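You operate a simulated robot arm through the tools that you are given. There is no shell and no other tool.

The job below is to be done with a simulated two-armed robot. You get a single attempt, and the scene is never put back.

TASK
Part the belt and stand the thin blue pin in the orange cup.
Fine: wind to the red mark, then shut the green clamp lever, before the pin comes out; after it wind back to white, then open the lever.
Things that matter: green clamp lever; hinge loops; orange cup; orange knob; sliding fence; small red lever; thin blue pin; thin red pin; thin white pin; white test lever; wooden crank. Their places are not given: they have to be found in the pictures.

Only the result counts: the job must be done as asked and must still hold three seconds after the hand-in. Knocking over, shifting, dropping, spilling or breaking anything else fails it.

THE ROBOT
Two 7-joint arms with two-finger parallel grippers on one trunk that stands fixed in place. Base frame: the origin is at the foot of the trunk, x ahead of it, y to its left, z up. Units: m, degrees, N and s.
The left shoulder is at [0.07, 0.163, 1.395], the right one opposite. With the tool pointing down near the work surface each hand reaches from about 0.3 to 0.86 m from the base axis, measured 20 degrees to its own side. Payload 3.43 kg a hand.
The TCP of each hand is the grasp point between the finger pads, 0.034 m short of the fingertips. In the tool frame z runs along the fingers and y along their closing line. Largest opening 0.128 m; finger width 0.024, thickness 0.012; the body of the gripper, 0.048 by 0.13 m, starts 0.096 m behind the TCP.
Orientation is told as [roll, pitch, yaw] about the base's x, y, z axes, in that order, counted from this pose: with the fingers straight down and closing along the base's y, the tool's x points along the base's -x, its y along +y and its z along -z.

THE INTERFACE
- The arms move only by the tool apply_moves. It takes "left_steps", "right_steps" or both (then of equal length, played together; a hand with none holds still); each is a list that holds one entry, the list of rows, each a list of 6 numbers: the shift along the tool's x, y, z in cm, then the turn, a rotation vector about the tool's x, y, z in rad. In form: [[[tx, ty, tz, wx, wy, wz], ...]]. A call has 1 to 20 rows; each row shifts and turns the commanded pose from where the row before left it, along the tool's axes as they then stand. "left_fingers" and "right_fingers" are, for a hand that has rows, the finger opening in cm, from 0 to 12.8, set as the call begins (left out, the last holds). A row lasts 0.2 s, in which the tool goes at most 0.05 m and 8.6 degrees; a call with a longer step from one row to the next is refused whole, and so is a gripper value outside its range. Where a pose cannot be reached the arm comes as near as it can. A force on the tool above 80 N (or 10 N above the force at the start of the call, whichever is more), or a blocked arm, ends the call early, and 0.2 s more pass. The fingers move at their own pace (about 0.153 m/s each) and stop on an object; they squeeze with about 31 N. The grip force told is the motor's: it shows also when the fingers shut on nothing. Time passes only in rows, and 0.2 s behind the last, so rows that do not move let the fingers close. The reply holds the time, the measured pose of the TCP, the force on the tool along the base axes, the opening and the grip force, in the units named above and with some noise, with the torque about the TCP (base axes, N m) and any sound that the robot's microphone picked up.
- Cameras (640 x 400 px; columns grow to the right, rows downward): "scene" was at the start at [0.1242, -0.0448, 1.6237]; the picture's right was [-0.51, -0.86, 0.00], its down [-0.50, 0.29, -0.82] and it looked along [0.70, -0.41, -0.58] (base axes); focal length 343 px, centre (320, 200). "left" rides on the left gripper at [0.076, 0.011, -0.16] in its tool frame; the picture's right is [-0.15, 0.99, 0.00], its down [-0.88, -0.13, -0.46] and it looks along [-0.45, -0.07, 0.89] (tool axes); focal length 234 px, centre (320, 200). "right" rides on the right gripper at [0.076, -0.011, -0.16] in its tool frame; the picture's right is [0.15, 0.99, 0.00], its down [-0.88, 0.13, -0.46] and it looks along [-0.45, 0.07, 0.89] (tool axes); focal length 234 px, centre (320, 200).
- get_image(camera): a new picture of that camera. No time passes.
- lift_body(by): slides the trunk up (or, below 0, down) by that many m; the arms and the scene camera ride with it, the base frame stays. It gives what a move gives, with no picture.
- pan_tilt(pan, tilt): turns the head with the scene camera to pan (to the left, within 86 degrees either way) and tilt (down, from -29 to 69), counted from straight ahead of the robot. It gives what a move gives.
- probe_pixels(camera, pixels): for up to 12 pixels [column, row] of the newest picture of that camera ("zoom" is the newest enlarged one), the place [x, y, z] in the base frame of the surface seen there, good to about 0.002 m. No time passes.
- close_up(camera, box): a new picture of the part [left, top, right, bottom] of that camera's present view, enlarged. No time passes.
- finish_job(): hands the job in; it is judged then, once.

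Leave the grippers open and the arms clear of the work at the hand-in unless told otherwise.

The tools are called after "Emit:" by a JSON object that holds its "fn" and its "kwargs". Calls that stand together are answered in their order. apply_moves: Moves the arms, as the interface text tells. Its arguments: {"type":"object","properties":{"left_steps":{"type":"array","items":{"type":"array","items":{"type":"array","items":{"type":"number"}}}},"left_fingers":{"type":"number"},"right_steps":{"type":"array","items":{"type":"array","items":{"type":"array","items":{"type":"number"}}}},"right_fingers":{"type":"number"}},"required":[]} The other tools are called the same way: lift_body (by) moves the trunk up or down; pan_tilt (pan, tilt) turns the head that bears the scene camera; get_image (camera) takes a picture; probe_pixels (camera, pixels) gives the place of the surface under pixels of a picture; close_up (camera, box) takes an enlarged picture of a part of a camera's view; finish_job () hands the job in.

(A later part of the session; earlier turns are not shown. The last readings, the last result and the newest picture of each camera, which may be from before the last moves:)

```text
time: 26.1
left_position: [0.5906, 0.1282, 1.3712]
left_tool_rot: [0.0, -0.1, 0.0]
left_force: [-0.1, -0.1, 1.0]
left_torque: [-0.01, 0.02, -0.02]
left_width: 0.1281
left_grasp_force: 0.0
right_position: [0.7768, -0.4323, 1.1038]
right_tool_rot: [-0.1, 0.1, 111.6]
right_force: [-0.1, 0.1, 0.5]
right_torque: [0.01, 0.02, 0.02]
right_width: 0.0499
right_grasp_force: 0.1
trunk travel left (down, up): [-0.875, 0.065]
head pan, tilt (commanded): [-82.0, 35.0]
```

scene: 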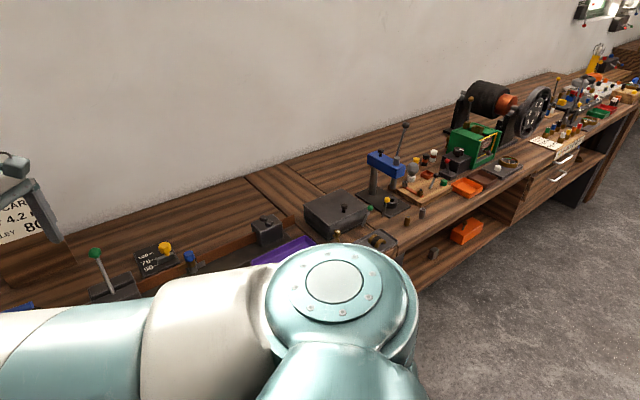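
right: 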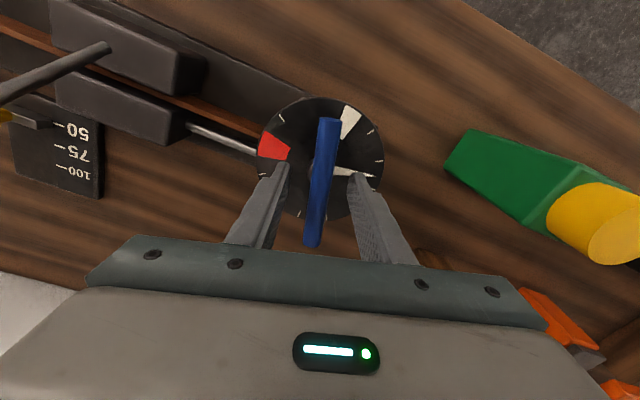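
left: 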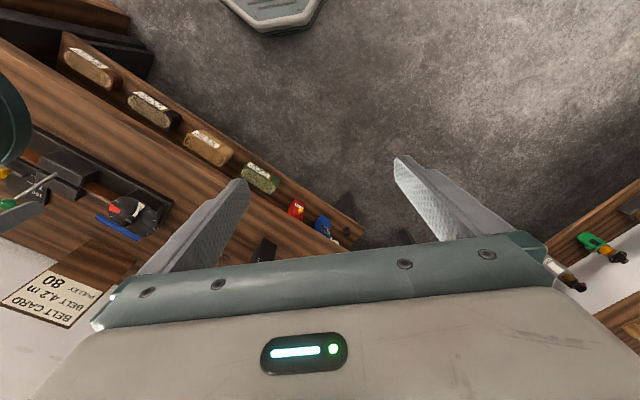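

Yaw is 111.6. I turn on to ≈150 and look at the bar.

Emit:
{"fn": "apply_moves", "kwargs": {"right_steps": [[[0, 0, 0, 0, 0, -0.134], [0, 0, 0, 0, 0, -0.134], [0, 0, 0, 0, 0, -0.134], [0, 0, 0, 0, 0, -0.134], [0, 0, 0, 0, 0, -0.134], [0, 0, 0, 0, 0, 0]]]}}

Emit:
{"fn": "close_up", "kwargs": {"camera": "right", "box": [240, 70, 400, 250]}}

Emit:
{"fn": "probe_pixels", "kwargs": {"camera": "zoom", "pixels": [[340, 120], [335, 150], [325, 200], [320, 250], [315, 280], [310, 310]]}}

```text
time: 27.5
left_position: [0.5903, 0.1282, 1.3719]
left_tool_rot: [-0.1, 0.1, 0.0]
left_force: [0.5, 0.0, -0.2]
left_torque: [0.0, -0.01, 0.02]
left_width: 0.1281
left_grasp_force: 0.2
right_position: [0.7776, -0.4327, 1.1046]
right_tool_rot: [0.0, 0.2, 149.8]
right_force: [0.2, 0.9, -0.7]
right_torque: [0.02, 0.01, -0.01]
right_width: 0.05
right_grasp_force: 0.0
trunk travel left (down, up): [-0.875, 0.065]
head pan, tilt (commanded): [-82.0, 35.0]
```

```text
2.22 times, centred on (320, 160) of right
```

zoom: 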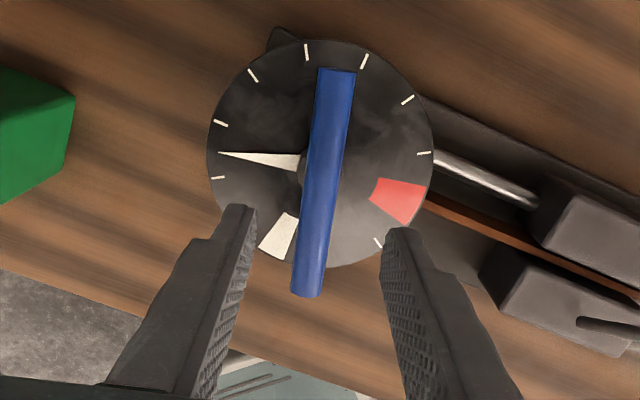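

```text
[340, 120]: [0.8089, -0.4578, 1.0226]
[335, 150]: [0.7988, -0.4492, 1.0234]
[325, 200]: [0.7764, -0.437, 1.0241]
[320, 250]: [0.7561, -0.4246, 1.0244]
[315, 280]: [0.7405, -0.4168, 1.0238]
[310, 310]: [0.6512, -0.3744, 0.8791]
```

Bar at 149°, hand at 149.8. I correct the small offset (about 3.5 mm), descend 7.2 cm and close on the bar.

Emit:
{"fn": "apply_moves", "kwargs": {"right_steps": [[[0.285, 0.25, 0, 0, 0, 0.012], [0, 0, 2.4, 0, 0, 0], [0, 0, 2.4, 0, 0, 0], [0, 0, 2.4, 0, 0, 0], [0, 0, 0, 0, 0, 0]]]}}

Emit:
{"fn": "apply_moves", "kwargs": {"right_steps": [[[0, 0, 0, 0, 0, 0], [0, 0, 0, 0, 0, 0], [0, 0, 0, 0, 0, 0]]], "right_fingers": 0.5}}

Emit:
{"fn": "get_image", "kwargs": {"camera": "right"}}

```text
time: 28.7
left_position: [0.5903, 0.1293, 1.3707]
left_tool_rot: [-0.1, 0.0, 0.0]
left_force: [0.1, 0.6, 0.2]
left_torque: [-0.01, 0.0, -0.04]
left_width: 0.128
left_grasp_force: 0.1
right_position: [0.7795, -0.4357, 1.034]
right_tool_rot: [0.0, 0.2, 149.1]
right_force: [-0.4, -0.6, 0.5]
right_torque: [-0.02, 0.0, 0.02]
right_width: 0.0499
right_grasp_force: 0.0
trunk travel left (down, up): [-0.875, 0.065]
head pan, tilt (commanded): [-82.0, 35.0]
```

```text
time: 29.5
left_position: [0.5902, 0.1302, 1.3709]
left_tool_rot: [-0.1, 0.0, 0.1]
left_force: [0.1, -0.5, 0.3]
left_torque: [0.01, 0.02, -0.01]
left_width: 0.1279
left_grasp_force: 0.0
right_position: [0.781, -0.4329, 1.0334]
right_tool_rot: [-0.1, 0.2, 149.1]
right_force: [2.8, 5.5, 0.0]
right_torque: [0.18, -0.2, 0.0]
right_width: 0.0168
right_grasp_force: 45.5
trunk travel left (down, up): [-0.875, 0.065]
head pan, tilt (commanded): [-82.0, 35.0]
```

```text
taken
```

right: 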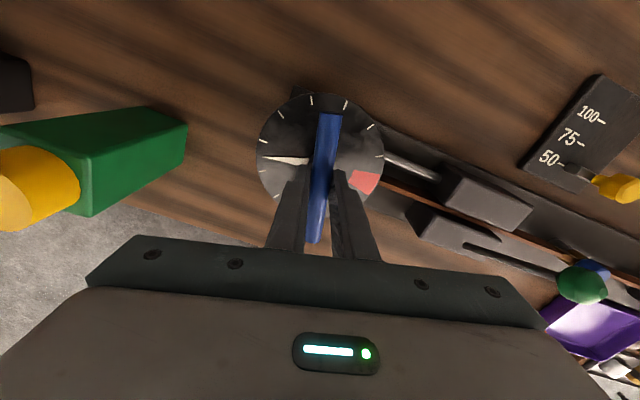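

Gripped well. I wind clockwise 88° (11 rows), with a 0.7 mm correction.

Emit:
{"fn": "apply_moves", "kwargs": {"right_steps": [[[0, -0.07, 0, 0, 0, 0.14], [0, 0, 0, 0, 0, 0.14], [0, 0, 0, 0, 0, 0.14], [0, 0, 0, 0, 0, 0.14], [0, 0, 0, 0, 0, 0.14], [0, 0, 0, 0, 0, 0.14], [0, 0, 0, 0, 0, 0.14], [0, 0, 0, 0, 0, 0.14], [0, 0, 0, 0, 0, 0.14], [0, 0, 0, 0, 0, 0.14], [0, 0, 0, 0, 0, 0.14], [0, 0, 0, 0, 0, 0]]]}}

Emit:
{"fn": "get_image", "kwargs": {"camera": "right"}}

```text
time: 32.1
left_position: [0.5914, 0.13, 1.3703]
left_tool_rot: [-0.1, 0.1, 0.0]
left_force: [0.3, 0.3, 0.0]
left_torque: [0.01, 0.02, -0.01]
left_width: 0.1281
left_grasp_force: 0.0
right_position: [0.7823, -0.4336, 1.034]
right_tool_rot: [-0.4, 0.1, 60.7]
right_force: [23.4, 5.0, 19.7]
right_torque: [-0.73, -0.05, 0.01]
right_width: 0.0164
right_grasp_force: 45.1
trunk travel left (down, up): [-0.875, 0.065]
head pan, tilt (commanded): [-82.0, 35.0]
```

```text
taken
```

right: 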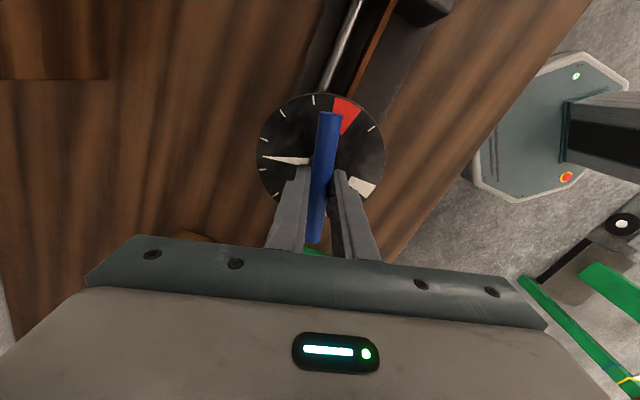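

Turned to yaw 60.7, but a side force of 23 N has built up from a small off-centre; I ease it by shifting ≈1.5 mm and 1 mm up.

Emit:
{"fn": "apply_moves", "kwargs": {"right_steps": [[[-0.1, -0.116, -0.1, 0, 0, 0], [0, 0, 0, 0, 0, 0]]]}}

```text
time: 32.7
left_position: [0.5901, 0.131, 1.3694]
left_tool_rot: [-0.1, 0.0, 0.0]
left_force: [0.4, 0.3, 0.6]
left_torque: [0.01, 0.01, 0.02]
left_width: 0.1282
left_grasp_force: 0.1
right_position: [0.7821, -0.4345, 1.0337]
right_tool_rot: [-0.2, 0.0, 60.8]
right_force: [15.7, 6.4, 15.5]
right_torque: [0.16, -0.22, -0.03]
right_width: 0.0167
right_grasp_force: 44.4
trunk travel left (down, up): [-0.875, 0.065]
head pan, tilt (commanded): [-82.0, 35.0]
```

Force fell somewhat; another 2 mm shift the same way.

Emit:
{"fn": "apply_moves", "kwargs": {"right_steps": [[[-0.185, -0.125, -0.15, 0, 0, 0], [0, 0, 0, 0, 0, 0]]]}}

```text
time: 33.3
left_position: [0.5889, 0.1299, 1.3713]
left_tool_rot: [-0.1, 0.0, 0.0]
left_force: [0.3, -1.3, 0.3]
left_torque: [0.01, 0.04, 0.0]
left_width: 0.1282
left_grasp_force: 0.1
right_position: [0.7821, -0.4345, 1.0348]
right_tool_rot: [0.0, 0.1, 60.7]
right_force: [3.7, 7.5, 4.6]
right_torque: [0.85, -0.48, -0.01]
right_width: 0.0168
right_grasp_force: 44.6
trunk travel left (down, up): [-0.875, 0.065]
head pan, tilt (commanded): [-82.0, 35.0]
```

Forces are small now. I continue winding clockwise 48°, pivoting about the hub (small compensating shifts).

Emit:
{"fn": "apply_moves", "kwargs": {"right_steps": [[[0.03, -0.033, 0, 0, 0, 0.14], [0.03, -0.033, 0, 0, 0, 0.14], [0.03, -0.033, 0, 0, 0, 0.14], [0.03, -0.033, 0, 0, 0, 0.14], [0.03, -0.033, 0, 0, 0, 0.14], [0.03, -0.033, 0, 0, 0, 0.14], [0, 0, 0, 0, 0, 0]]]}}

Emit:
{"fn": "get_image", "kwargs": {"camera": "right"}}

```text
time: 34.9
left_position: [0.5901, 0.1307, 1.3704]
left_tool_rot: [-0.2, 0.0, 0.0]
left_force: [0.5, 0.8, 0.3]
left_torque: [-0.01, 0.0, 0.0]
left_width: 0.128
left_grasp_force: 0.0
right_position: [0.7809, -0.4343, 1.034]
right_tool_rot: [0.0, 0.1, 12.6]
right_force: [-12.7, 16.7, -13.6]
right_torque: [0.06, 1.2, -0.01]
right_width: 0.0164
right_grasp_force: 44.9
trunk travel left (down, up): [-0.875, 0.065]
head pan, tilt (commanded): [-82.0, 35.0]
```

```text
taken
```

right: 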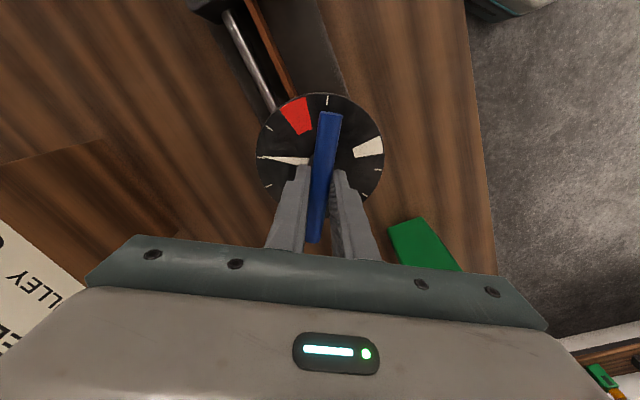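

Needle is now ≈120° past white→ going toward red. I ease the side force again.

Emit:
{"fn": "apply_moves", "kwargs": {"right_steps": [[[0.14, 0.28, 0.2, 0, 0, 0], [0, 0, 0, 0, 0, 0]]]}}

```text
time: 35.5
left_position: [0.5904, 0.1287, 1.3709]
left_tool_rot: [0.0, 0.0, 0.0]
left_force: [0.0, -0.1, 0.1]
left_torque: [0.01, -0.03, -0.02]
left_width: 0.1281
left_grasp_force: 0.1
right_position: [0.7819, -0.4352, 1.0361]
right_tool_rot: [-0.4, -0.3, 12.8]
right_force: [0.4, 6.7, -2.9]
right_torque: [-0.25, 1.23, -0.02]
right_width: 0.0167
right_grasp_force: 45.2
trunk travel left (down, up): [-0.875, 0.065]
head pan, tilt (commanded): [-82.0, 35.0]
```

Good. I continue to yaw ≈ -27.

Emit:
{"fn": "apply_moves", "kwargs": {"right_steps": [[[0, 0.05, 0, 0, 0, 0.139], [0, 0, 0, 0, 0, 0.139], [0, 0, 0, 0, 0, 0.139], [0, 0, 0, 0, 0, 0.139], [0, 0, 0, 0, 0, 0.139], [0, 0, 0, 0, 0, 0]]]}}

Emit:
{"fn": "get_image", "kwargs": {"camera": "right"}}

```text
time: 36.9
left_position: [0.5915, 0.1271, 1.3707]
left_tool_rot: [0.1, 0.1, 0.0]
left_force: [0.8, 0.8, 0.3]
left_torque: [-0.01, 0.02, 0.01]
left_width: 0.1282
left_grasp_force: 0.0
right_position: [0.7809, -0.4359, 1.0332]
right_tool_rot: [-0.1, -0.4, -27.3]
right_force: [16.0, -7.5, 15.0]
right_torque: [0.25, 0.4, -0.02]
right_width: 0.0169
right_grasp_force: 44.4
trunk travel left (down, up): [-0.875, 0.065]
head pan, tilt (commanded): [-82.0, 35.0]
```

```text
taken
```

right: 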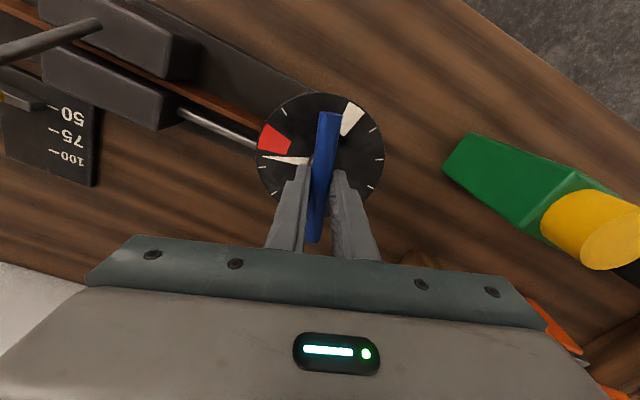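

The needle is ≈15° short of the red centre. I release, raise and turn the hand 180° for the last bit.

Emit:
{"fn": "apply_moves", "kwargs": {"right_steps": [[[0, 0, 0, 0, 0, 0], [0, 0, 0, 0, 0, 0], [0, 0, -2.4, 0, 0, 0], [0, 0, -2.4, 0, 0, 0], [0, 0, -2.4, 0, 0, 0], [0, 0, 0, 0, 0, -0.145], [0, 0, 0, 0, 0, -0.145], [0, 0, 0, 0, 0, -0.145], [0, 0, 0, 0, 0, -0.145], [0, 0, 0, 0, 0, -0.145], [0, 0, 0, 0, 0, -0.145], [0, 0, 0, 0, 0, -0.145], [0, 0, 0, 0, 0, -0.145], [0, 0, 0, 0, 0, -0.145], [0, 0, 0, 0, 0, -0.145], [0, 0, 0, 0, 0, -0.145], [0, 0, 0, 0, 0, -0.145], [0, 0, 0, 0, 0, -0.145], [0, 0, 0, 0, 0, -0.145], [0, 0, 0, 0, 0, -0.145]]], "right_fingers": 5}}

Emit:
{"fn": "apply_moves", "kwargs": {"right_steps": [[[0, 0, 0, 0, 0, -0.145], [0, 0, 0, 0, 0, -0.145], [0, 0, 0, 0, 0, -0.145], [0, 0, 0, 0, 0, -0.145], [0, 0, 0, 0, 0, -0.145], [0, 0, 0, 0, 0, -0.145], [0, 0, 0, 0, 0, -0.09], [0, 0, 0, 0, 0, 0]]]}}

Emit:
{"fn": "close_up", "kwargs": {"camera": "right", "box": [240, 70, 400, 250]}}

Emit:
{"fn": "probe_pixels", "kwargs": {"camera": "zoom", "pixels": [[340, 120], [335, 150], [325, 200], [320, 250], [315, 280], [380, 195]]}}

```text
time: 41.1
left_position: [0.5891, 0.1285, 1.3717]
left_tool_rot: [0.0, 0.0, 0.0]
left_force: [-0.1, 0.1, -0.3]
left_torque: [0.01, 0.01, -0.03]
left_width: 0.1278
left_grasp_force: 0.1
right_position: [0.7809, -0.435, 1.105]
right_tool_rot: [-0.1, 0.1, 97.7]
right_force: [0.2, 0.4, -0.4]
right_torque: [0.0, -0.03, 0.01]
right_width: 0.0501
right_grasp_force: 0.1
trunk travel left (down, up): [-0.875, 0.065]
head pan, tilt (commanded): [-82.0, 35.0]
```

```text
time: 42.9
left_position: [0.5903, 0.1267, 1.3711]
left_tool_rot: [0.0, 0.0, 0.0]
left_force: [1.5, -0.1, -0.1]
left_torque: [0.01, 0.0, -0.03]
left_width: 0.1279
left_grasp_force: 0.1
right_position: [0.7804, -0.4343, 1.1044]
right_tool_rot: [0.0, 0.3, 152.7]
right_force: [-0.2, 0.1, -0.5]
right_torque: [-0.01, 0.02, 0.0]
right_width: 0.0499
right_grasp_force: 0.0
trunk travel left (down, up): [-0.875, 0.065]
head pan, tilt (commanded): [-82.0, 35.0]
```

```text
2.22 times, centred on (320, 160) of right
```

zoom: 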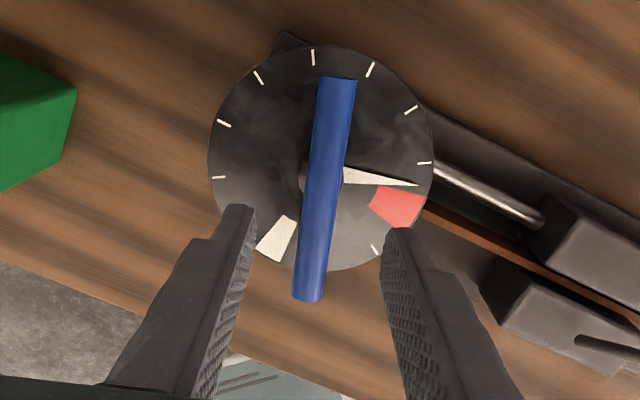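

```text
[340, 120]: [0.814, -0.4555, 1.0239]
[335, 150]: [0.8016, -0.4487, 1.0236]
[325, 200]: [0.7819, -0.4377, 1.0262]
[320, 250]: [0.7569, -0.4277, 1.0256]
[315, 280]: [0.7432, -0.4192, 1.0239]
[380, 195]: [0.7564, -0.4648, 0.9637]
```

Needle at ≈243°, red spans 217–237°. I descend again with a 2.5 mm correction, grip and turn 16° more clockwise.

Emit:
{"fn": "apply_moves", "kwargs": {"right_steps": [[[-0.05, 0.22, 0, 0, 0, 0], [0, 0, 2.4, 0, 0, 0], [0, 0, 2.4, 0, 0, 0], [0, 0, 2.3, 0, 0, 0], [0, 0, 0, 0, 0, 0]]]}}

Emit:
{"fn": "apply_moves", "kwargs": {"right_steps": [[[0, 0, 0, 0, 0, 0], [0, 0, 0, 0, 0, 0], [0, 0, 0, 0, 0, 0]]], "right_fingers": 0.5}}

Emit:
{"fn": "apply_moves", "kwargs": {"right_steps": [[[0, 0, 0, 0, 0, 0.14], [0, 0, 0, 0, 0, 0.14], [0, 0, 0, 0, 0, 0]]]}}

Emit:
{"fn": "close_up", "kwargs": {"camera": "right", "box": [240, 70, 400, 250]}}

```text
time: 44.1
left_position: [0.5902, 0.1289, 1.3712]
left_tool_rot: [0.0, 0.1, 0.0]
left_force: [-0.6, -1.0, -0.3]
left_torque: [-0.01, -0.05, -0.01]
left_width: 0.128
left_grasp_force: 0.1
right_position: [0.7785, -0.4349, 1.0336]
right_tool_rot: [0.0, 0.1, 152.5]
right_force: [-0.3, -0.5, -0.4]
right_torque: [0.05, 0.02, 0.01]
right_width: 0.05
right_grasp_force: 0.1
trunk travel left (down, up): [-0.875, 0.065]
head pan, tilt (commanded): [-82.0, 35.0]
```

```text
time: 44.9
left_position: [0.5905, 0.1284, 1.3714]
left_tool_rot: [0.0, 0.0, 0.0]
left_force: [0.1, 0.1, -0.1]
left_torque: [0.02, -0.03, 0.01]
left_width: 0.1281
left_grasp_force: 0.0
right_position: [0.7804, -0.4342, 1.0344]
right_tool_rot: [0.0, 0.2, 152.6]
right_force: [1.5, 2.6, -0.1]
right_torque: [-0.06, -0.33, 0.0]
right_width: 0.0166
right_grasp_force: 45.1
trunk travel left (down, up): [-0.875, 0.065]
head pan, tilt (commanded): [-82.0, 35.0]
```

```text
time: 45.7
left_position: [0.5905, 0.1297, 1.3702]
left_tool_rot: [-0.1, 0.0, 0.1]
left_force: [-0.7, 0.5, 0.2]
left_torque: [-0.02, 0.03, -0.02]
left_width: 0.1279
left_grasp_force: 0.0
right_position: [0.7798, -0.4344, 1.0337]
right_tool_rot: [0.1, 0.2, 136.5]
right_force: [3.5, 7.8, -2.6]
right_torque: [-0.31, -0.55, 0.01]
right_width: 0.0167
right_grasp_force: 44.7
trunk travel left (down, up): [-0.875, 0.065]
head pan, tilt (commanded): [-82.0, 35.0]
```

```text
2.22 times, centred on (320, 160) of right
```

zoom: 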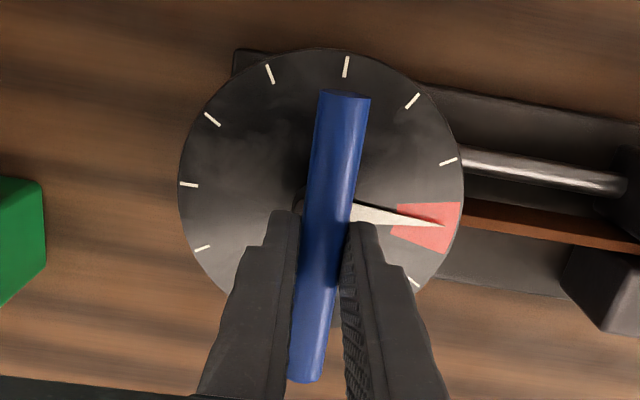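

The needle now lies in the middle of the red wedge. I release the bar, raise, and check that it stays.

Emit:
{"fn": "apply_moves", "kwargs": {"right_steps": [[[0, 0, 0, 0, 0, 0], [0, 0, 0, 0, 0, 0], [0, 0, -2.4, 0, 0, 0], [0, 0, -2.4, 0, 0, 0], [0, 0, -2.4, 0, 0, 0], [0, 0, -2.4, 0, 0, 0], [0, 0, -2.4, 0, 0, 0]]], "right_fingers": 5}}

Emit:
{"fn": "get_image", "kwargs": {"camera": "right"}}

Emit:
{"fn": "close_up", "kwargs": {"camera": "right", "box": [260, 60, 380, 190]}}

Emit:
{"fn": "close_up", "kwargs": {"camera": "right", "box": [360, 80, 600, 240]}}

```text
time: 47.3
left_position: [0.5896, 0.1281, 1.3727]
left_tool_rot: [0.0, 0.0, -0.1]
left_force: [0.9, -0.6, 0.0]
left_torque: [0.01, -0.02, -0.02]
left_width: 0.128
left_grasp_force: 0.0
right_position: [0.7778, -0.4349, 1.1564]
right_tool_rot: [-0.1, 0.3, 136.4]
right_force: [-0.5, -0.3, 0.3]
right_torque: [0.01, 0.0, 0.03]
right_width: 0.05
right_grasp_force: 0.0
trunk travel left (down, up): [-0.875, 0.065]
head pan, tilt (commanded): [-82.0, 35.0]
```

```text
taken
```

right: 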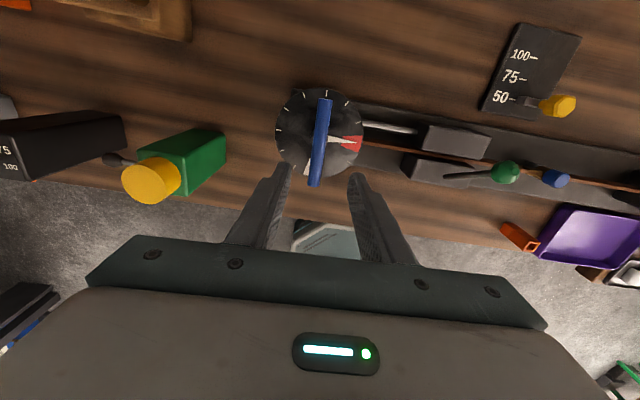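

```text
3.08 times, centred on (320, 125) of right
```

zoom: 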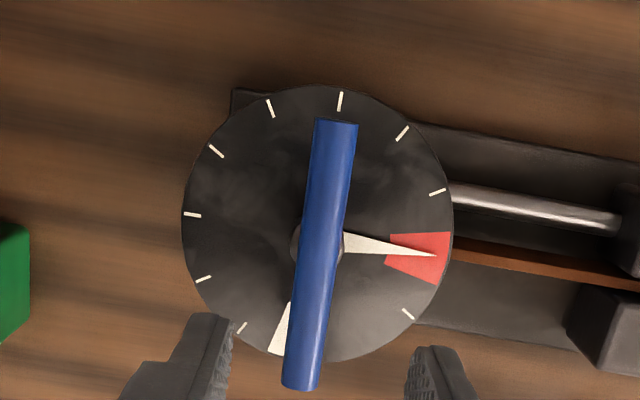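

```text
2.50 times, centred on (480, 160) of right
```

zoom: 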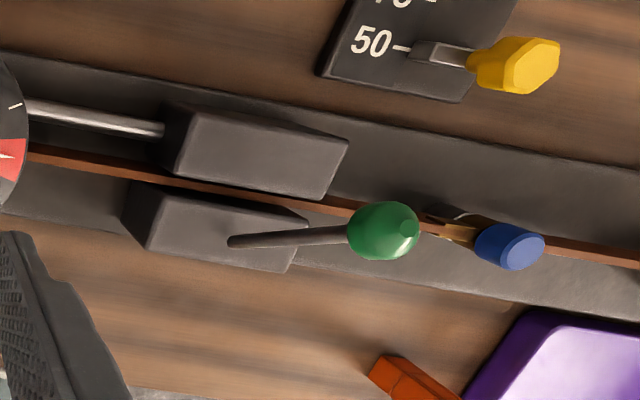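

Needle stays in the red centre. Now the lever: its foot is on the near jaw at ≈(0.626,-0.548,0.96), knob centre ≈(0.6575,-0.583,1.067), leaning ≈23° toward the wall, so it swings across the belt. With yaw 136 the fingers close along the belt, which suits it. I move above the knob and open to 8 cm.

Emit:
{"fn": "apply_moves", "kwargs": {"right_steps": [[[0.3, 3.8, -0.4, 0, 0, 0], [0.3, 3.8, -0.4, 0, 0, 0], [0.3, 3.8, -0.4, 0, 0, 0], [0.3, 3.8, -0.4, 0, 0, 0], [0.3, 3.8, -0.4, 0, 0, 0], [0, 0, 0, 0, 0, 0]]], "right_fingers": 8}}

Emit:
{"fn": "get_image", "kwargs": {"camera": "right"}}

```text
time: 48.7
left_position: [0.5908, 0.1292, 1.3699]
left_tool_rot: [0.1, 0.0, 0.0]
left_force: [-1.0, -0.6, -0.3]
left_torque: [-0.05, 0.0, 0.03]
left_width: 0.1279
left_grasp_force: 0.2
right_position: [0.6595, -0.5847, 1.1748]
right_tool_rot: [0.0, 0.2, 136.6]
right_force: [0.4, 0.0, 0.5]
right_torque: [0.0, 0.03, 0.01]
right_width: 0.0802
right_grasp_force: 0.0
trunk travel left (down, up): [-0.875, 0.065]
head pan, tilt (commanded): [-82.0, 35.0]
```

```text
taken
```

right: 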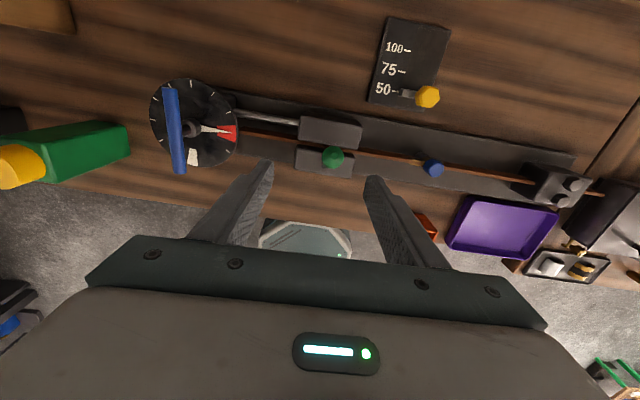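

I zoom on the clamp (330,150) and pin (435,170) area from this wall-side view.

Emit:
{"fn": "close_up", "kwargs": {"camera": "right", "box": [280, 90, 400, 200]}}

Emit:
{"fn": "probe_pixels", "kwargs": {"camera": "zoom", "pixels": [[285, 235], [275, 225], [300, 245], [265, 235], [310, 230], [285, 215], [285, 260], [285, 285], [240, 280], [300, 140], [200, 245], [230, 255]]}}

Emit:
{"fn": "close_up", "kwargs": {"camera": "right", "box": [390, 110, 490, 210]}}

Emit:
{"fn": "probe_pixels", "kwargs": {"camera": "zoom", "pixels": [[285, 230], [260, 190], [300, 240], [320, 240], [230, 200], [220, 150], [400, 260], [150, 180], [330, 150], [285, 270], [265, 225], [260, 165]]}}

```text
3.64 times, centred on (340, 145) of right
```

zoom: 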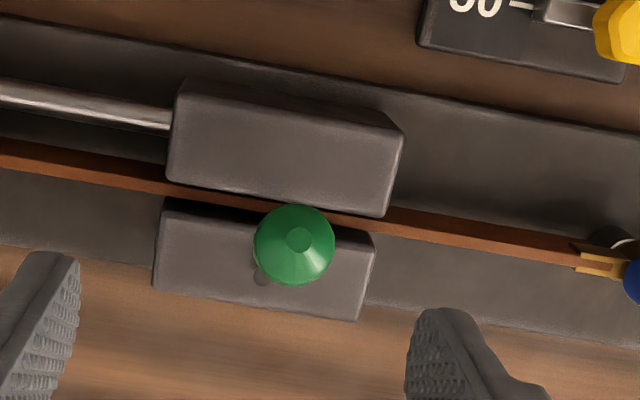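

```text
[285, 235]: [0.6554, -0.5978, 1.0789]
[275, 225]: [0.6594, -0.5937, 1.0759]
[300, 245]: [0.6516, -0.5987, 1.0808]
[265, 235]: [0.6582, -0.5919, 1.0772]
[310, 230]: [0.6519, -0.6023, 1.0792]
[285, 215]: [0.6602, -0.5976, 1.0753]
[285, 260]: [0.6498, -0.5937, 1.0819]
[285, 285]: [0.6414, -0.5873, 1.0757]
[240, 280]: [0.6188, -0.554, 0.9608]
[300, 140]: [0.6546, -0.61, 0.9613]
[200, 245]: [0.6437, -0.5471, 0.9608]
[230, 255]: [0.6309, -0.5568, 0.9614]
```

```text
4.00 times, centred on (440, 160) of right
```

zoom: 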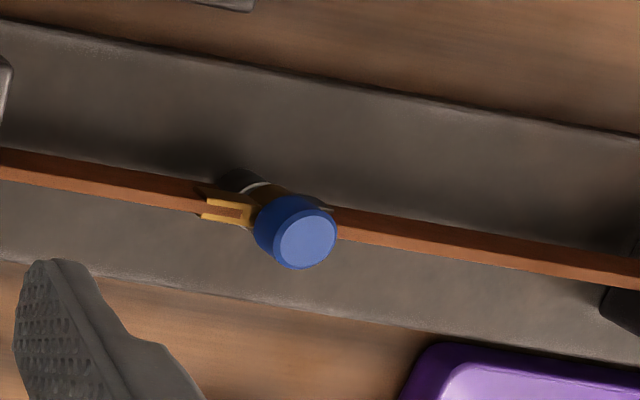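

```text
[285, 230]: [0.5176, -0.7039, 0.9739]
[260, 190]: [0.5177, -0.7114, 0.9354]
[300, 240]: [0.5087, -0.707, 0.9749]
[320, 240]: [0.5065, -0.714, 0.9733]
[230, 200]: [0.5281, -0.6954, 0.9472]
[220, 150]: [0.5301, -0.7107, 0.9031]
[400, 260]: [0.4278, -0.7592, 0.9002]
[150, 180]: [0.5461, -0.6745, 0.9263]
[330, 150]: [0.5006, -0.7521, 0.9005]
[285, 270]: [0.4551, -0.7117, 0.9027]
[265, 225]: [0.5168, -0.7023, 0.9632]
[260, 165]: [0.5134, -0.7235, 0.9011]
```

Knob centre ≈ (0.655,-0.590,1.065). I lower the open fingers around the knob.

Emit:
{"fn": "apply_moves", "kwargs": {"right_steps": [[[0, 0.35, 2.5, 0, 0, 0], [0, 0.35, 2.5, 0, 0, 0], [0, 0, 2.5, 0, 0, 0], [0, 0, 2.2, 0, 0, 0], [0, 0, 1.1, 0, 0, 0], [0, 0, 0, 0, 0, 0]]]}}

Emit:
{"fn": "get_image", "kwargs": {"camera": "right"}}

```text
time: 50.1
left_position: [0.5895, 0.1287, 1.3718]
left_tool_rot: [-0.1, -0.1, 0.0]
left_force: [-1.0, 0.5, 0.2]
left_torque: [0.03, 0.01, -0.02]
left_width: 0.128
left_grasp_force: 0.0
right_position: [0.6536, -0.5906, 1.0653]
right_tool_rot: [0.0, 0.2, 136.6]
right_force: [0.0, -0.4, -0.1]
right_torque: [-0.01, 0.05, 0.01]
right_width: 0.0801
right_grasp_force: 0.0
trunk travel left (down, up): [-0.875, 0.065]
head pan, tilt (commanded): [-82.0, 35.0]
```

```text
taken
```

right: 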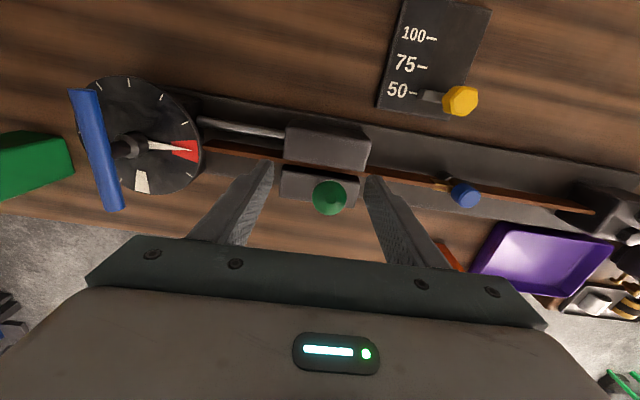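

The knob shows at (329,197) while the grasp point projects to (319,193): I shift 0.7 cm along tool y and -0.3 cm along x, then close on the knob.

Emit:
{"fn": "apply_moves", "kwargs": {"right_steps": [[[-0.3, 0.7, 0, 0, 0, 0], [0, 0, 0, 0, 0, 0]]]}}

Emit:
{"fn": "apply_moves", "kwargs": {"right_steps": [[[0, 0, 0, 0, 0, 0], [0, 0, 0, 0, 0, 0], [0, 0, 0, 0, 0, 0]]], "right_fingers": 2}}

Emit:
{"fn": "get_image", "kwargs": {"camera": "right"}}

```text
time: 50.7
left_position: [0.5903, 0.1278, 1.3719]
left_tool_rot: [0.1, 0.0, 0.0]
left_force: [-0.6, -0.2, -0.2]
left_torque: [-0.02, 0.01, 0.0]
left_width: 0.1279
left_grasp_force: 0.1
right_position: [0.6454, -0.5921, 1.0652]
right_tool_rot: [0.0, 0.3, 136.6]
right_force: [-0.2, -0.3, 0.0]
right_torque: [-0.01, -0.02, -0.03]
right_width: 0.0801
right_grasp_force: 0.1
trunk travel left (down, up): [-0.875, 0.065]
head pan, tilt (commanded): [-82.0, 35.0]
```

```text
time: 51.5
left_position: [0.5906, 0.1275, 1.3704]
left_tool_rot: [0.1, 0.0, 0.1]
left_force: [-0.6, 0.4, -0.2]
left_torque: [-0.01, -0.04, -0.01]
left_width: 0.128
left_grasp_force: 0.1
right_position: [0.6458, -0.5934, 1.0659]
right_tool_rot: [0.0, 0.2, 136.5]
right_force: [-0.7, 0.3, -0.6]
right_torque: [-0.01, 0.0, -0.01]
right_width: 0.0246
right_grasp_force: 44.9
trunk travel left (down, up): [-0.875, 0.065]
head pan, tilt (commanded): [-82.0, 35.0]
```

```text
taken
```

right: 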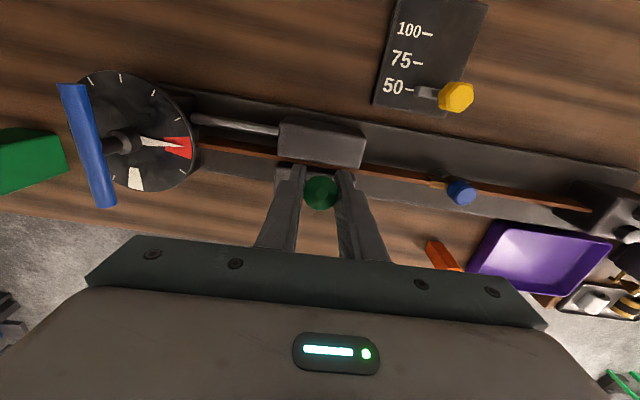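

Knob held (24.6 mm), no side force. I try a small move toward the robot side (tool -x 1.5 cm, rising 0.5 cm along the arc) and read the force.

Emit:
{"fn": "apply_moves", "kwargs": {"right_steps": [[[-0.75, 0, -0.28, 0, 0, 0], [-0.75, 0, -0.22, 0, 0, 0], [0, 0, 0, 0, 0, 0]]]}}

Emit:
{"fn": "get_image", "kwargs": {"camera": "right"}}

```text
time: 52.3
left_position: [0.591, 0.1268, 1.3709]
left_tool_rot: [0.0, 0.0, 0.0]
left_force: [-0.1, -0.8, 0.1]
left_torque: [-0.02, 0.01, -0.03]
left_width: 0.1279
left_grasp_force: 0.1
right_position: [0.6373, -0.5834, 1.0708]
right_tool_rot: [0.0, 0.2, 136.5]
right_force: [6.5, -9.5, 5.4]
right_torque: [-0.63, -0.73, 0.04]
right_width: 0.0249
right_grasp_force: 44.9
trunk travel left (down, up): [-0.875, 0.065]
head pan, tilt (commanded): [-82.0, 35.0]
```

```text
taken
```

right: 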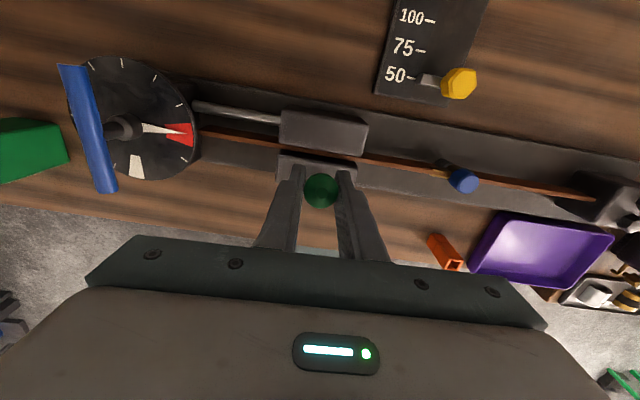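

The lever follows toward the robot with ≈12 N resistance. I continue another 1.5 cm.

Emit:
{"fn": "apply_moves", "kwargs": {"right_steps": [[[-0.75, 0, -0.15, 0, 0, 0], [-0.75, 0, -0.1, 0, 0, 0], [0, 0, 0, 0, 0, 0]]]}}

Emit:
{"fn": "get_image", "kwargs": {"camera": "right"}}

```text
time: 53.1
left_position: [0.5899, 0.1272, 1.3715]
left_tool_rot: [0.0, -0.1, 0.0]
left_force: [-0.7, -0.8, 0.2]
left_torque: [0.03, 0.01, -0.01]
left_width: 0.1279
left_grasp_force: 0.0
right_position: [0.6259, -0.573, 1.0744]
right_tool_rot: [-0.1, 0.3, 136.4]
right_force: [8.1, -10.6, 11.5]
right_torque: [-0.8, -0.83, -0.01]
right_width: 0.0249
right_grasp_force: 44.9
trunk travel left (down, up): [-0.875, 0.065]
head pan, tilt (commanded): [-82.0, 35.0]
```

```text
taken
```

right: 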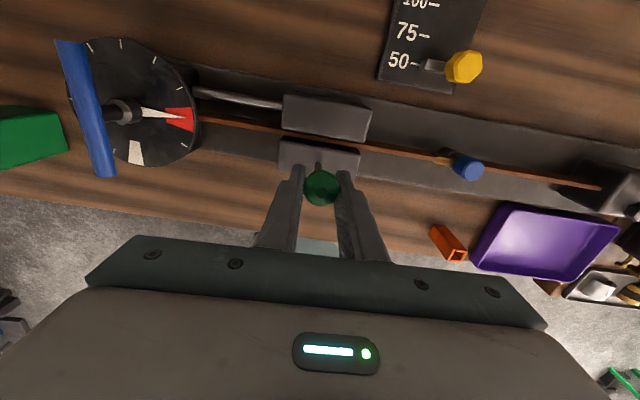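

It keeps following. I continue 2 cm more along the arc.

Emit:
{"fn": "apply_moves", "kwargs": {"right_steps": [[[-1.0, 0, -0.05, 0, 0, 0], [-1.0, 0, 0.05, 0, 0, 0], [0, 0, 0, 0, 0, 0]]]}}

Emit:
{"fn": "get_image", "kwargs": {"camera": "right"}}

```text
time: 53.9
left_position: [0.5892, 0.1281, 1.3715]
left_tool_rot: [0.0, 0.0, 0.0]
left_force: [-0.2, 0.2, 0.1]
left_torque: [0.0, 0.0, 0.01]
left_width: 0.1281
left_grasp_force: 0.1
right_position: [0.6104, -0.5579, 1.0731]
right_tool_rot: [0.0, 0.2, 136.5]
right_force: [5.9, -9.3, 13.5]
right_torque: [-0.79, -0.85, -0.06]
right_width: 0.025
right_grasp_force: 45.0
trunk travel left (down, up): [-0.875, 0.065]
head pan, tilt (commanded): [-82.0, 35.0]
```

```text
taken
```

right: 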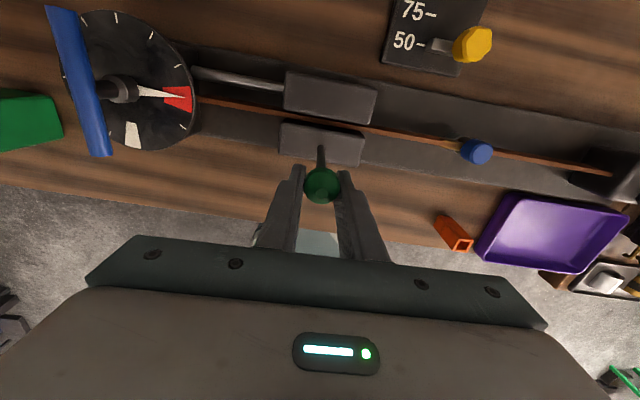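

The lever is about upright now. I continue 2 cm.

Emit:
{"fn": "apply_moves", "kwargs": {"right_steps": [[[-1.0, 0, -0.05, 0, 0, 0], [-1.0, 0, 0.05, 0, 0, 0], [0, 0, 0, 0, 0, 0]]]}}

Emit:
{"fn": "close_up", "kwargs": {"camera": "right", "box": [240, 60, 440, 260]}}

```text
time: 54.7
left_position: [0.5922, 0.127, 1.3709]
left_tool_rot: [0.0, 0.0, 0.0]
left_force: [-0.7, 0.4, 0.5]
left_torque: [-0.01, 0.02, -0.01]
left_width: 0.1279
left_grasp_force: 0.1
right_position: [0.5965, -0.5442, 1.0715]
right_tool_rot: [0.1, 0.0, 136.6]
right_force: [6.5, -7.5, 1.3]
right_torque: [-0.61, -0.67, 0.09]
right_width: 0.025
right_grasp_force: 44.9
trunk travel left (down, up): [-0.875, 0.065]
head pan, tilt (commanded): [-82.0, 35.0]
```

```text
2.00 times, centred on (340, 160) of right
```

zoom: 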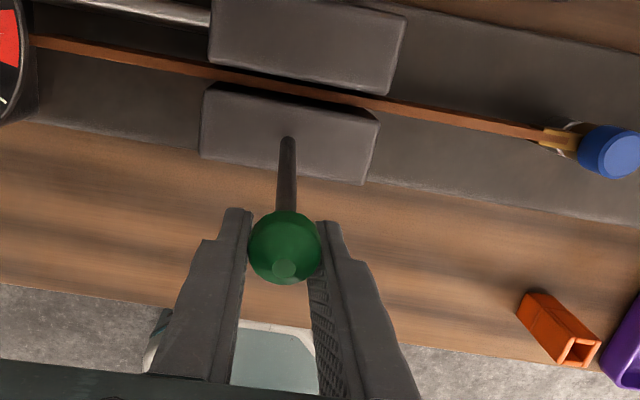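

The lever now leans toward the robot ≈13°. I continue along its arc (pivot ≈(0.62,-0.557,0.96), radius 0.114) to ≈28°.

Emit:
{"fn": "apply_moves", "kwargs": {"right_steps": [[[-1.4, 0, 0.4, 0, 0, 0], [-1.37, 0, 0.65, 0, 0, 0], [0, 0, 0, 0, 0, 0]]]}}

Emit:
{"fn": "close_up", "kwargs": {"camera": "right", "box": [240, 60, 440, 260]}}

```text
time: 55.5
left_position: [0.5896, 0.1289, 1.3708]
left_tool_rot: [0.1, 0.0, -0.1]
left_force: [0.0, 0.0, -0.3]
left_torque: [0.01, 0.0, -0.02]
left_width: 0.1278
left_grasp_force: 0.0
right_position: [0.5765, -0.5229, 1.0612]
right_tool_rot: [-0.1, 0.1, 136.5]
right_force: [4.1, 1.4, 5.4]
right_torque: [-0.32, -0.32, 0.06]
right_width: 0.0239
right_grasp_force: 45.5
trunk travel left (down, up): [-0.875, 0.065]
head pan, tilt (commanded): [-82.0, 35.0]
```

```text
2.00 times, centred on (340, 160) of right
```

zoom: 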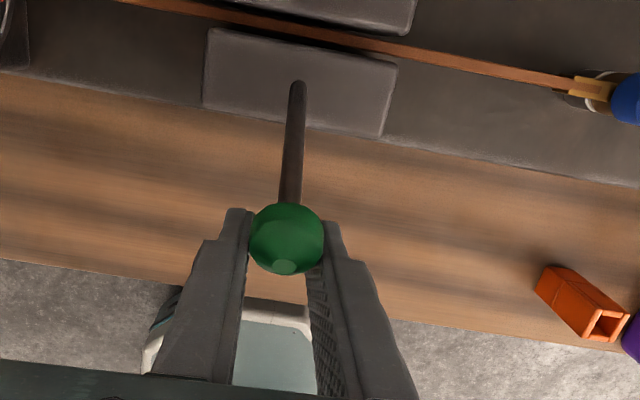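

Still free. I continue to ≈43°.

Emit:
{"fn": "apply_moves", "kwargs": {"right_steps": [[[-1.25, 0, 0.8, 0, 0, 0], [-1.2, 0, 0.93, 0, 0, 0], [0, 0, 0, 0, 0, 0]]]}}

Emit:
{"fn": "close_up", "kwargs": {"camera": "right", "box": [240, 60, 440, 260]}}

```text
time: 56.3
left_position: [0.5897, 0.129, 1.3721]
left_tool_rot: [0.0, 0.0, 0.0]
left_force: [-0.4, 0.4, 0.4]
left_torque: [-0.04, 0.03, 0.01]
left_width: 0.128
left_grasp_force: 0.0
right_position: [0.5583, -0.5078, 1.0447]
right_tool_rot: [0.0, 0.2, 136.4]
right_force: [-0.1, -0.5, 0.3]
right_torque: [0.0, 0.0, -0.02]
right_width: 0.0198
right_grasp_force: 0.0
trunk travel left (down, up): [-0.875, 0.065]
head pan, tilt (commanded): [-82.0, 35.0]
```

```text
2.00 times, centred on (340, 160) of right
```

zoom: 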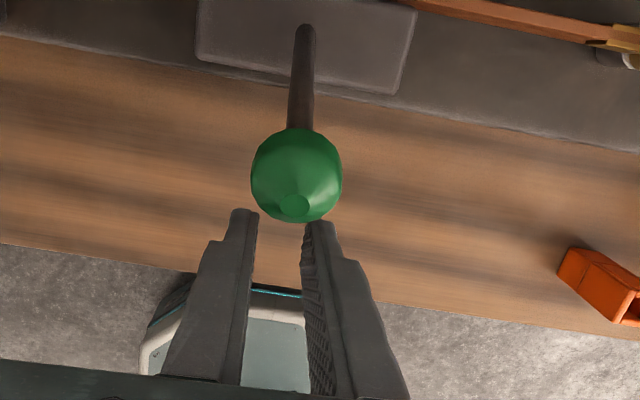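

The knob slipped from the fingers. I probe where it is now.

Emit:
{"fn": "probe_pixels", "kwargs": {"camera": "zoom", "pixels": [[297, 175], [280, 160], [315, 165], [293, 205], [302, 110], [302, 70], [303, 35], [302, 90], [210, 30], [390, 80], [350, 20], [260, 20]]}}

Emit:
{"fn": "get_image", "kwargs": {"camera": "right"}}

```text
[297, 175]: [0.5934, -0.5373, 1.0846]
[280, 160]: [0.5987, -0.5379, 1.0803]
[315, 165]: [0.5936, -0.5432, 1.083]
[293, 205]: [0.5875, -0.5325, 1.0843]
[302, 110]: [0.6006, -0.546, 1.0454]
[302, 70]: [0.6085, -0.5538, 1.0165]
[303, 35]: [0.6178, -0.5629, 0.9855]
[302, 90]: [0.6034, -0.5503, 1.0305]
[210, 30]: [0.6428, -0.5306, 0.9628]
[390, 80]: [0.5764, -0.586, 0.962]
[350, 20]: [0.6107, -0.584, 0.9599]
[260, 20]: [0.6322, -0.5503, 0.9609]
```

```text
taken
```

right: 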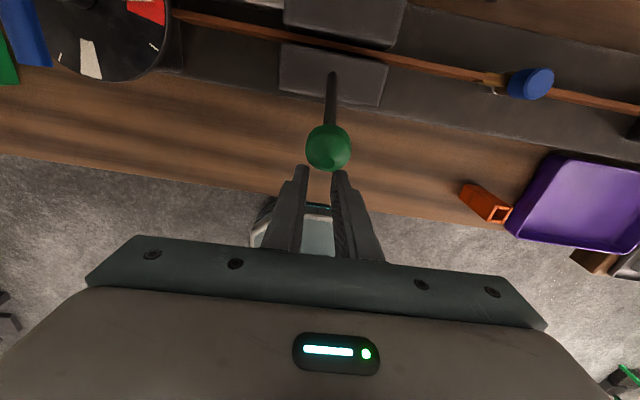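

The lever rod now leans ≈22° toward the robot (it was 23° toward the wall), so it seems to have reached its other end. I raise the hand and go back to the earlier viewpoint to compare the jaws with the first picture.

Emit:
{"fn": "apply_moves", "kwargs": {"right_steps": [[[0, 0, -2.6, 0, 0, 0], [0, 0, -2.6, 0, 0, 0], [0, 0, -2.6, 0, 0, 0], [0, 0, -2.6, 0, 0, 0], [0, 0, -2.6, 0, 0, 0], [3.1, -0.3, 0, 0, 0, 0], [3.1, -0.3, 0, 0, 0, 0], [3.1, -0.3, 0, 0, 0, 0], [3.1, -0.3, 0, 0, 0, 0], [0, 0, 0, 0, 0, 0]]], "right_fingers": 5}}

Emit:
{"fn": "get_image", "kwargs": {"camera": "right"}}

Emit:
{"fn": "close_up", "kwargs": {"camera": "right", "box": [280, 90, 400, 200]}}

```text
time: 58.5
left_position: [0.5895, 0.1291, 1.3711]
left_tool_rot: [0.0, 0.0, -0.1]
left_force: [0.1, -0.1, -0.1]
left_torque: [-0.02, -0.01, -0.01]
left_width: 0.128
left_grasp_force: 0.1
right_position: [0.6588, -0.5871, 1.1742]
right_tool_rot: [0.1, 0.3, 136.5]
right_force: [0.0, -0.5, 0.0]
right_torque: [0.0, 0.0, 0.0]
right_width: 0.05
right_grasp_force: 0.1
trunk travel left (down, up): [-0.875, 0.065]
head pan, tilt (commanded): [-82.0, 35.0]
```

```text
taken
```

right: 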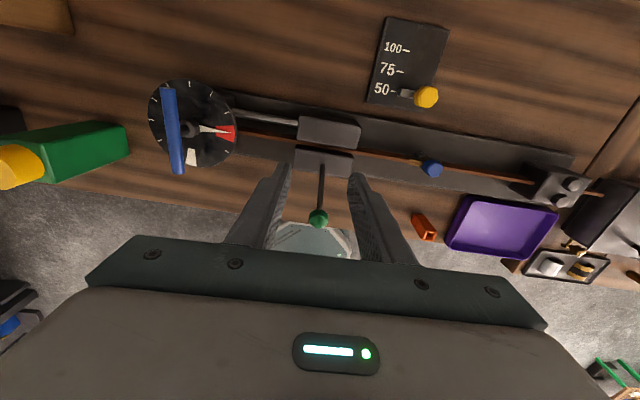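

```text
3.64 times, centred on (340, 145) of right
```

zoom: 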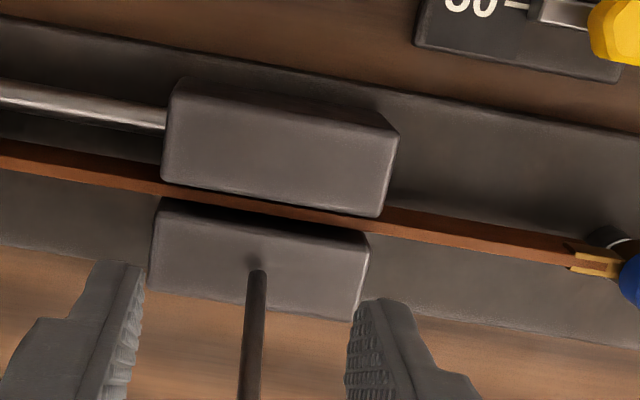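

The lever holds leaning toward the robot. To make sure it is at its end I press it gently further with closed fingers from the wall side. I close the fingers and lower beside the knob (knob ≈(0.594,-0.540,1.066)).

Emit:
{"fn": "apply_moves", "kwargs": {"right_steps": [[[-2.15, 0.5, 0, 0, 0, 0], [-2.15, 0.5, 0, 0, 0, 0], [0, 0, 2.4, 0, 0, 0], [0, 0, 2.4, 0, 0, 0], [0, 0, 2.4, 0, 0, 0], [0, 0, 2.3, 0, 0, 0], [0, 0, 0, 0, 0, 0]]], "right_fingers": 0}}

Emit:
{"fn": "get_image", "kwargs": {"camera": "right"}}

```text
time: 60.1
left_position: [0.5901, 0.128, 1.3723]
left_tool_rot: [0.0, 0.0, 0.1]
left_force: [0.2, 0.8, -0.7]
left_torque: [-0.02, 0.02, 0.01]
left_width: 0.1279
left_grasp_force: 0.2
right_position: [0.6187, -0.5621, 1.0794]
right_tool_rot: [0.0, 0.2, 136.5]
right_force: [0.0, 0.1, -0.3]
right_torque: [-0.02, -0.01, -0.02]
right_width: 0.0003
right_grasp_force: 31.3
trunk travel left (down, up): [-0.875, 0.065]
head pan, tilt (commanded): [-82.0, 35.0]
```

```text
taken
```

right: 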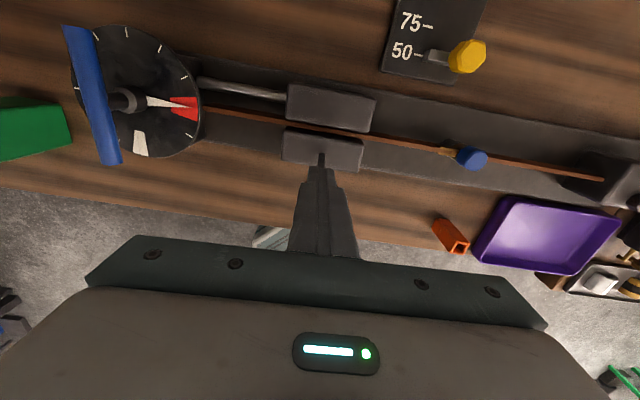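

Now I push toward the robot in small steps: first 1.5 cm.

Emit:
{"fn": "apply_moves", "kwargs": {"right_steps": [[[-0.5, 0, 0, 0, 0, 0], [-0.5, 0, 0, 0, 0, 0], [-0.5, 0, 0, 0, 0, 0], [0, 0, 0, 0, 0, 0]]]}}

Emit:
{"fn": "apply_moves", "kwargs": {"right_steps": [[[-0.4, 0, 0, 0, 0, 0], [0, 0, 0, 0, 0, 0]]]}}

```text
time: 61.1
left_position: [0.5894, 0.1278, 1.3717]
left_tool_rot: [0.1, 0.0, 0.0]
left_force: [-0.2, -0.5, 0.8]
left_torque: [-0.03, 0.0, 0.0]
left_width: 0.1281
left_grasp_force: 0.1
right_position: [0.6093, -0.5523, 1.08]
right_tool_rot: [0.0, 0.1, 136.5]
right_force: [0.3, -1.1, -0.8]
right_torque: [-0.04, 0.02, 0.02]
right_width: 0.0
right_grasp_force: 30.8
trunk travel left (down, up): [-0.875, 0.065]
head pan, tilt (commanded): [-82.0, 35.0]
```

```text
time: 61.7
left_position: [0.5894, 0.1284, 1.3707]
left_tool_rot: [0.0, 0.0, 0.0]
left_force: [0.4, 0.3, 0.8]
left_torque: [0.02, -0.01, 0.02]
left_width: 0.128
left_grasp_force: 0.1
right_position: [0.6066, -0.5497, 1.0808]
right_tool_rot: [-0.1, 0.1, 136.4]
right_force: [-0.6, 0.5, -0.1]
right_torque: [-0.02, -0.02, 0.03]
right_width: 0.0
right_grasp_force: 31.2
trunk travel left (down, up): [-0.875, 0.065]
head pan, tilt (commanded): [-82.0, 35.0]
```

No force yet; I look.

Emit:
{"fn": "close_up", "kwargs": {"camera": "right", "box": [240, 90, 400, 270]}}

Emit:
{"fn": "apply_moves", "kwargs": {"right_steps": [[[-0.4, 0, 0, 0, 0, 0], [-0.4, 0, 0, 0, 0, 0], [0, 0, 0, 0, 0, 0]]]}}

Emit:
{"fn": "close_up", "kwargs": {"camera": "right", "box": [240, 90, 400, 270]}}

```text
2.22 times, centred on (320, 180) of right
```

zoom: 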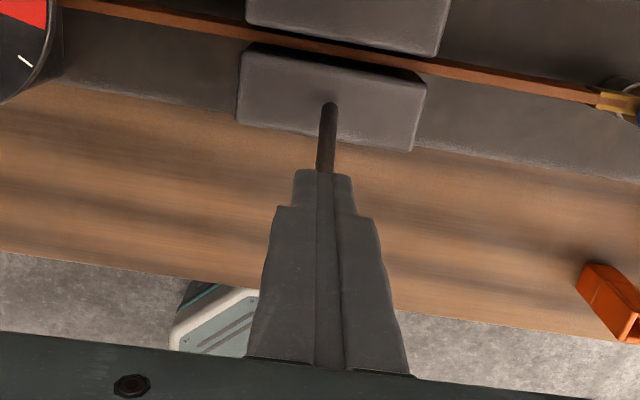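

```text
time: 62.5
left_position: [0.5896, 0.1283, 1.3714]
left_tool_rot: [-0.1, 0.0, 0.0]
left_force: [0.0, -0.2, 0.2]
left_torque: [0.0, 0.0, -0.02]
left_width: 0.1279
left_grasp_force: 0.0
right_position: [0.5997, -0.5434, 1.0806]
right_tool_rot: [0.0, 0.1, 136.5]
right_force: [-0.5, -0.3, -0.1]
right_torque: [-0.02, 0.0, 0.02]
right_width: 0.0
right_grasp_force: 31.4
trunk travel left (down, up): [-0.875, 0.065]
head pan, tilt (commanded): [-82.0, 35.0]
```

```text
2.22 times, centred on (320, 180) of right
```

zoom: 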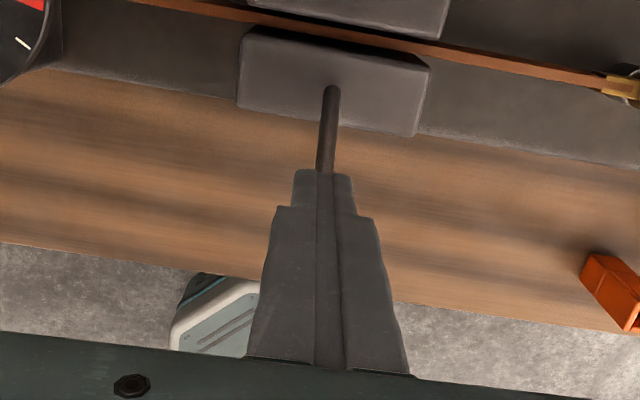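

Still no contact force; I push on in small steps.

Emit:
{"fn": "apply_moves", "kwargs": {"right_steps": [[[-0.4, 0, 0, 0, 0, 0], [-0.4, 0, 0, 0, 0, 0], [0, 0, 0, 0, 0, 0]]]}}

Emit:
{"fn": "close_up", "kwargs": {"camera": "right", "box": [240, 90, 400, 270]}}

```text
time: 63.3
left_position: [0.5891, 0.1282, 1.3708]
left_tool_rot: [0.0, 0.0, 0.0]
left_force: [0.0, -0.8, 0.6]
left_torque: [0.0, 0.0, -0.01]
left_width: 0.1281
left_grasp_force: 0.2
right_position: [0.5949, -0.5389, 1.0798]
right_tool_rot: [0.0, 0.2, 136.5]
right_force: [0.0, 0.1, -0.1]
right_torque: [-0.01, 0.02, -0.03]
right_width: 0.0
right_grasp_force: 30.9
trunk travel left (down, up): [-0.875, 0.065]
head pan, tilt (commanded): [-82.0, 35.0]
```

```text
2.22 times, centred on (320, 180) of right
```

zoom: 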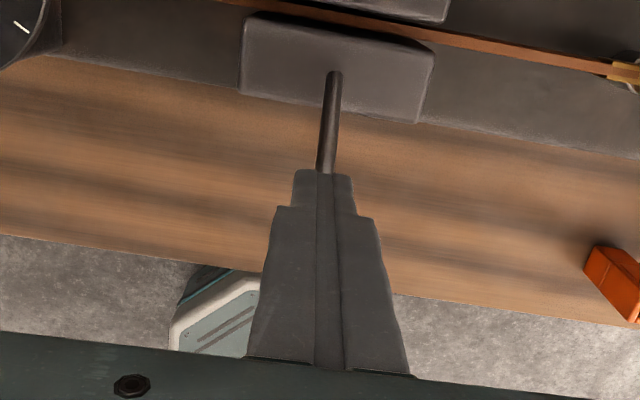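

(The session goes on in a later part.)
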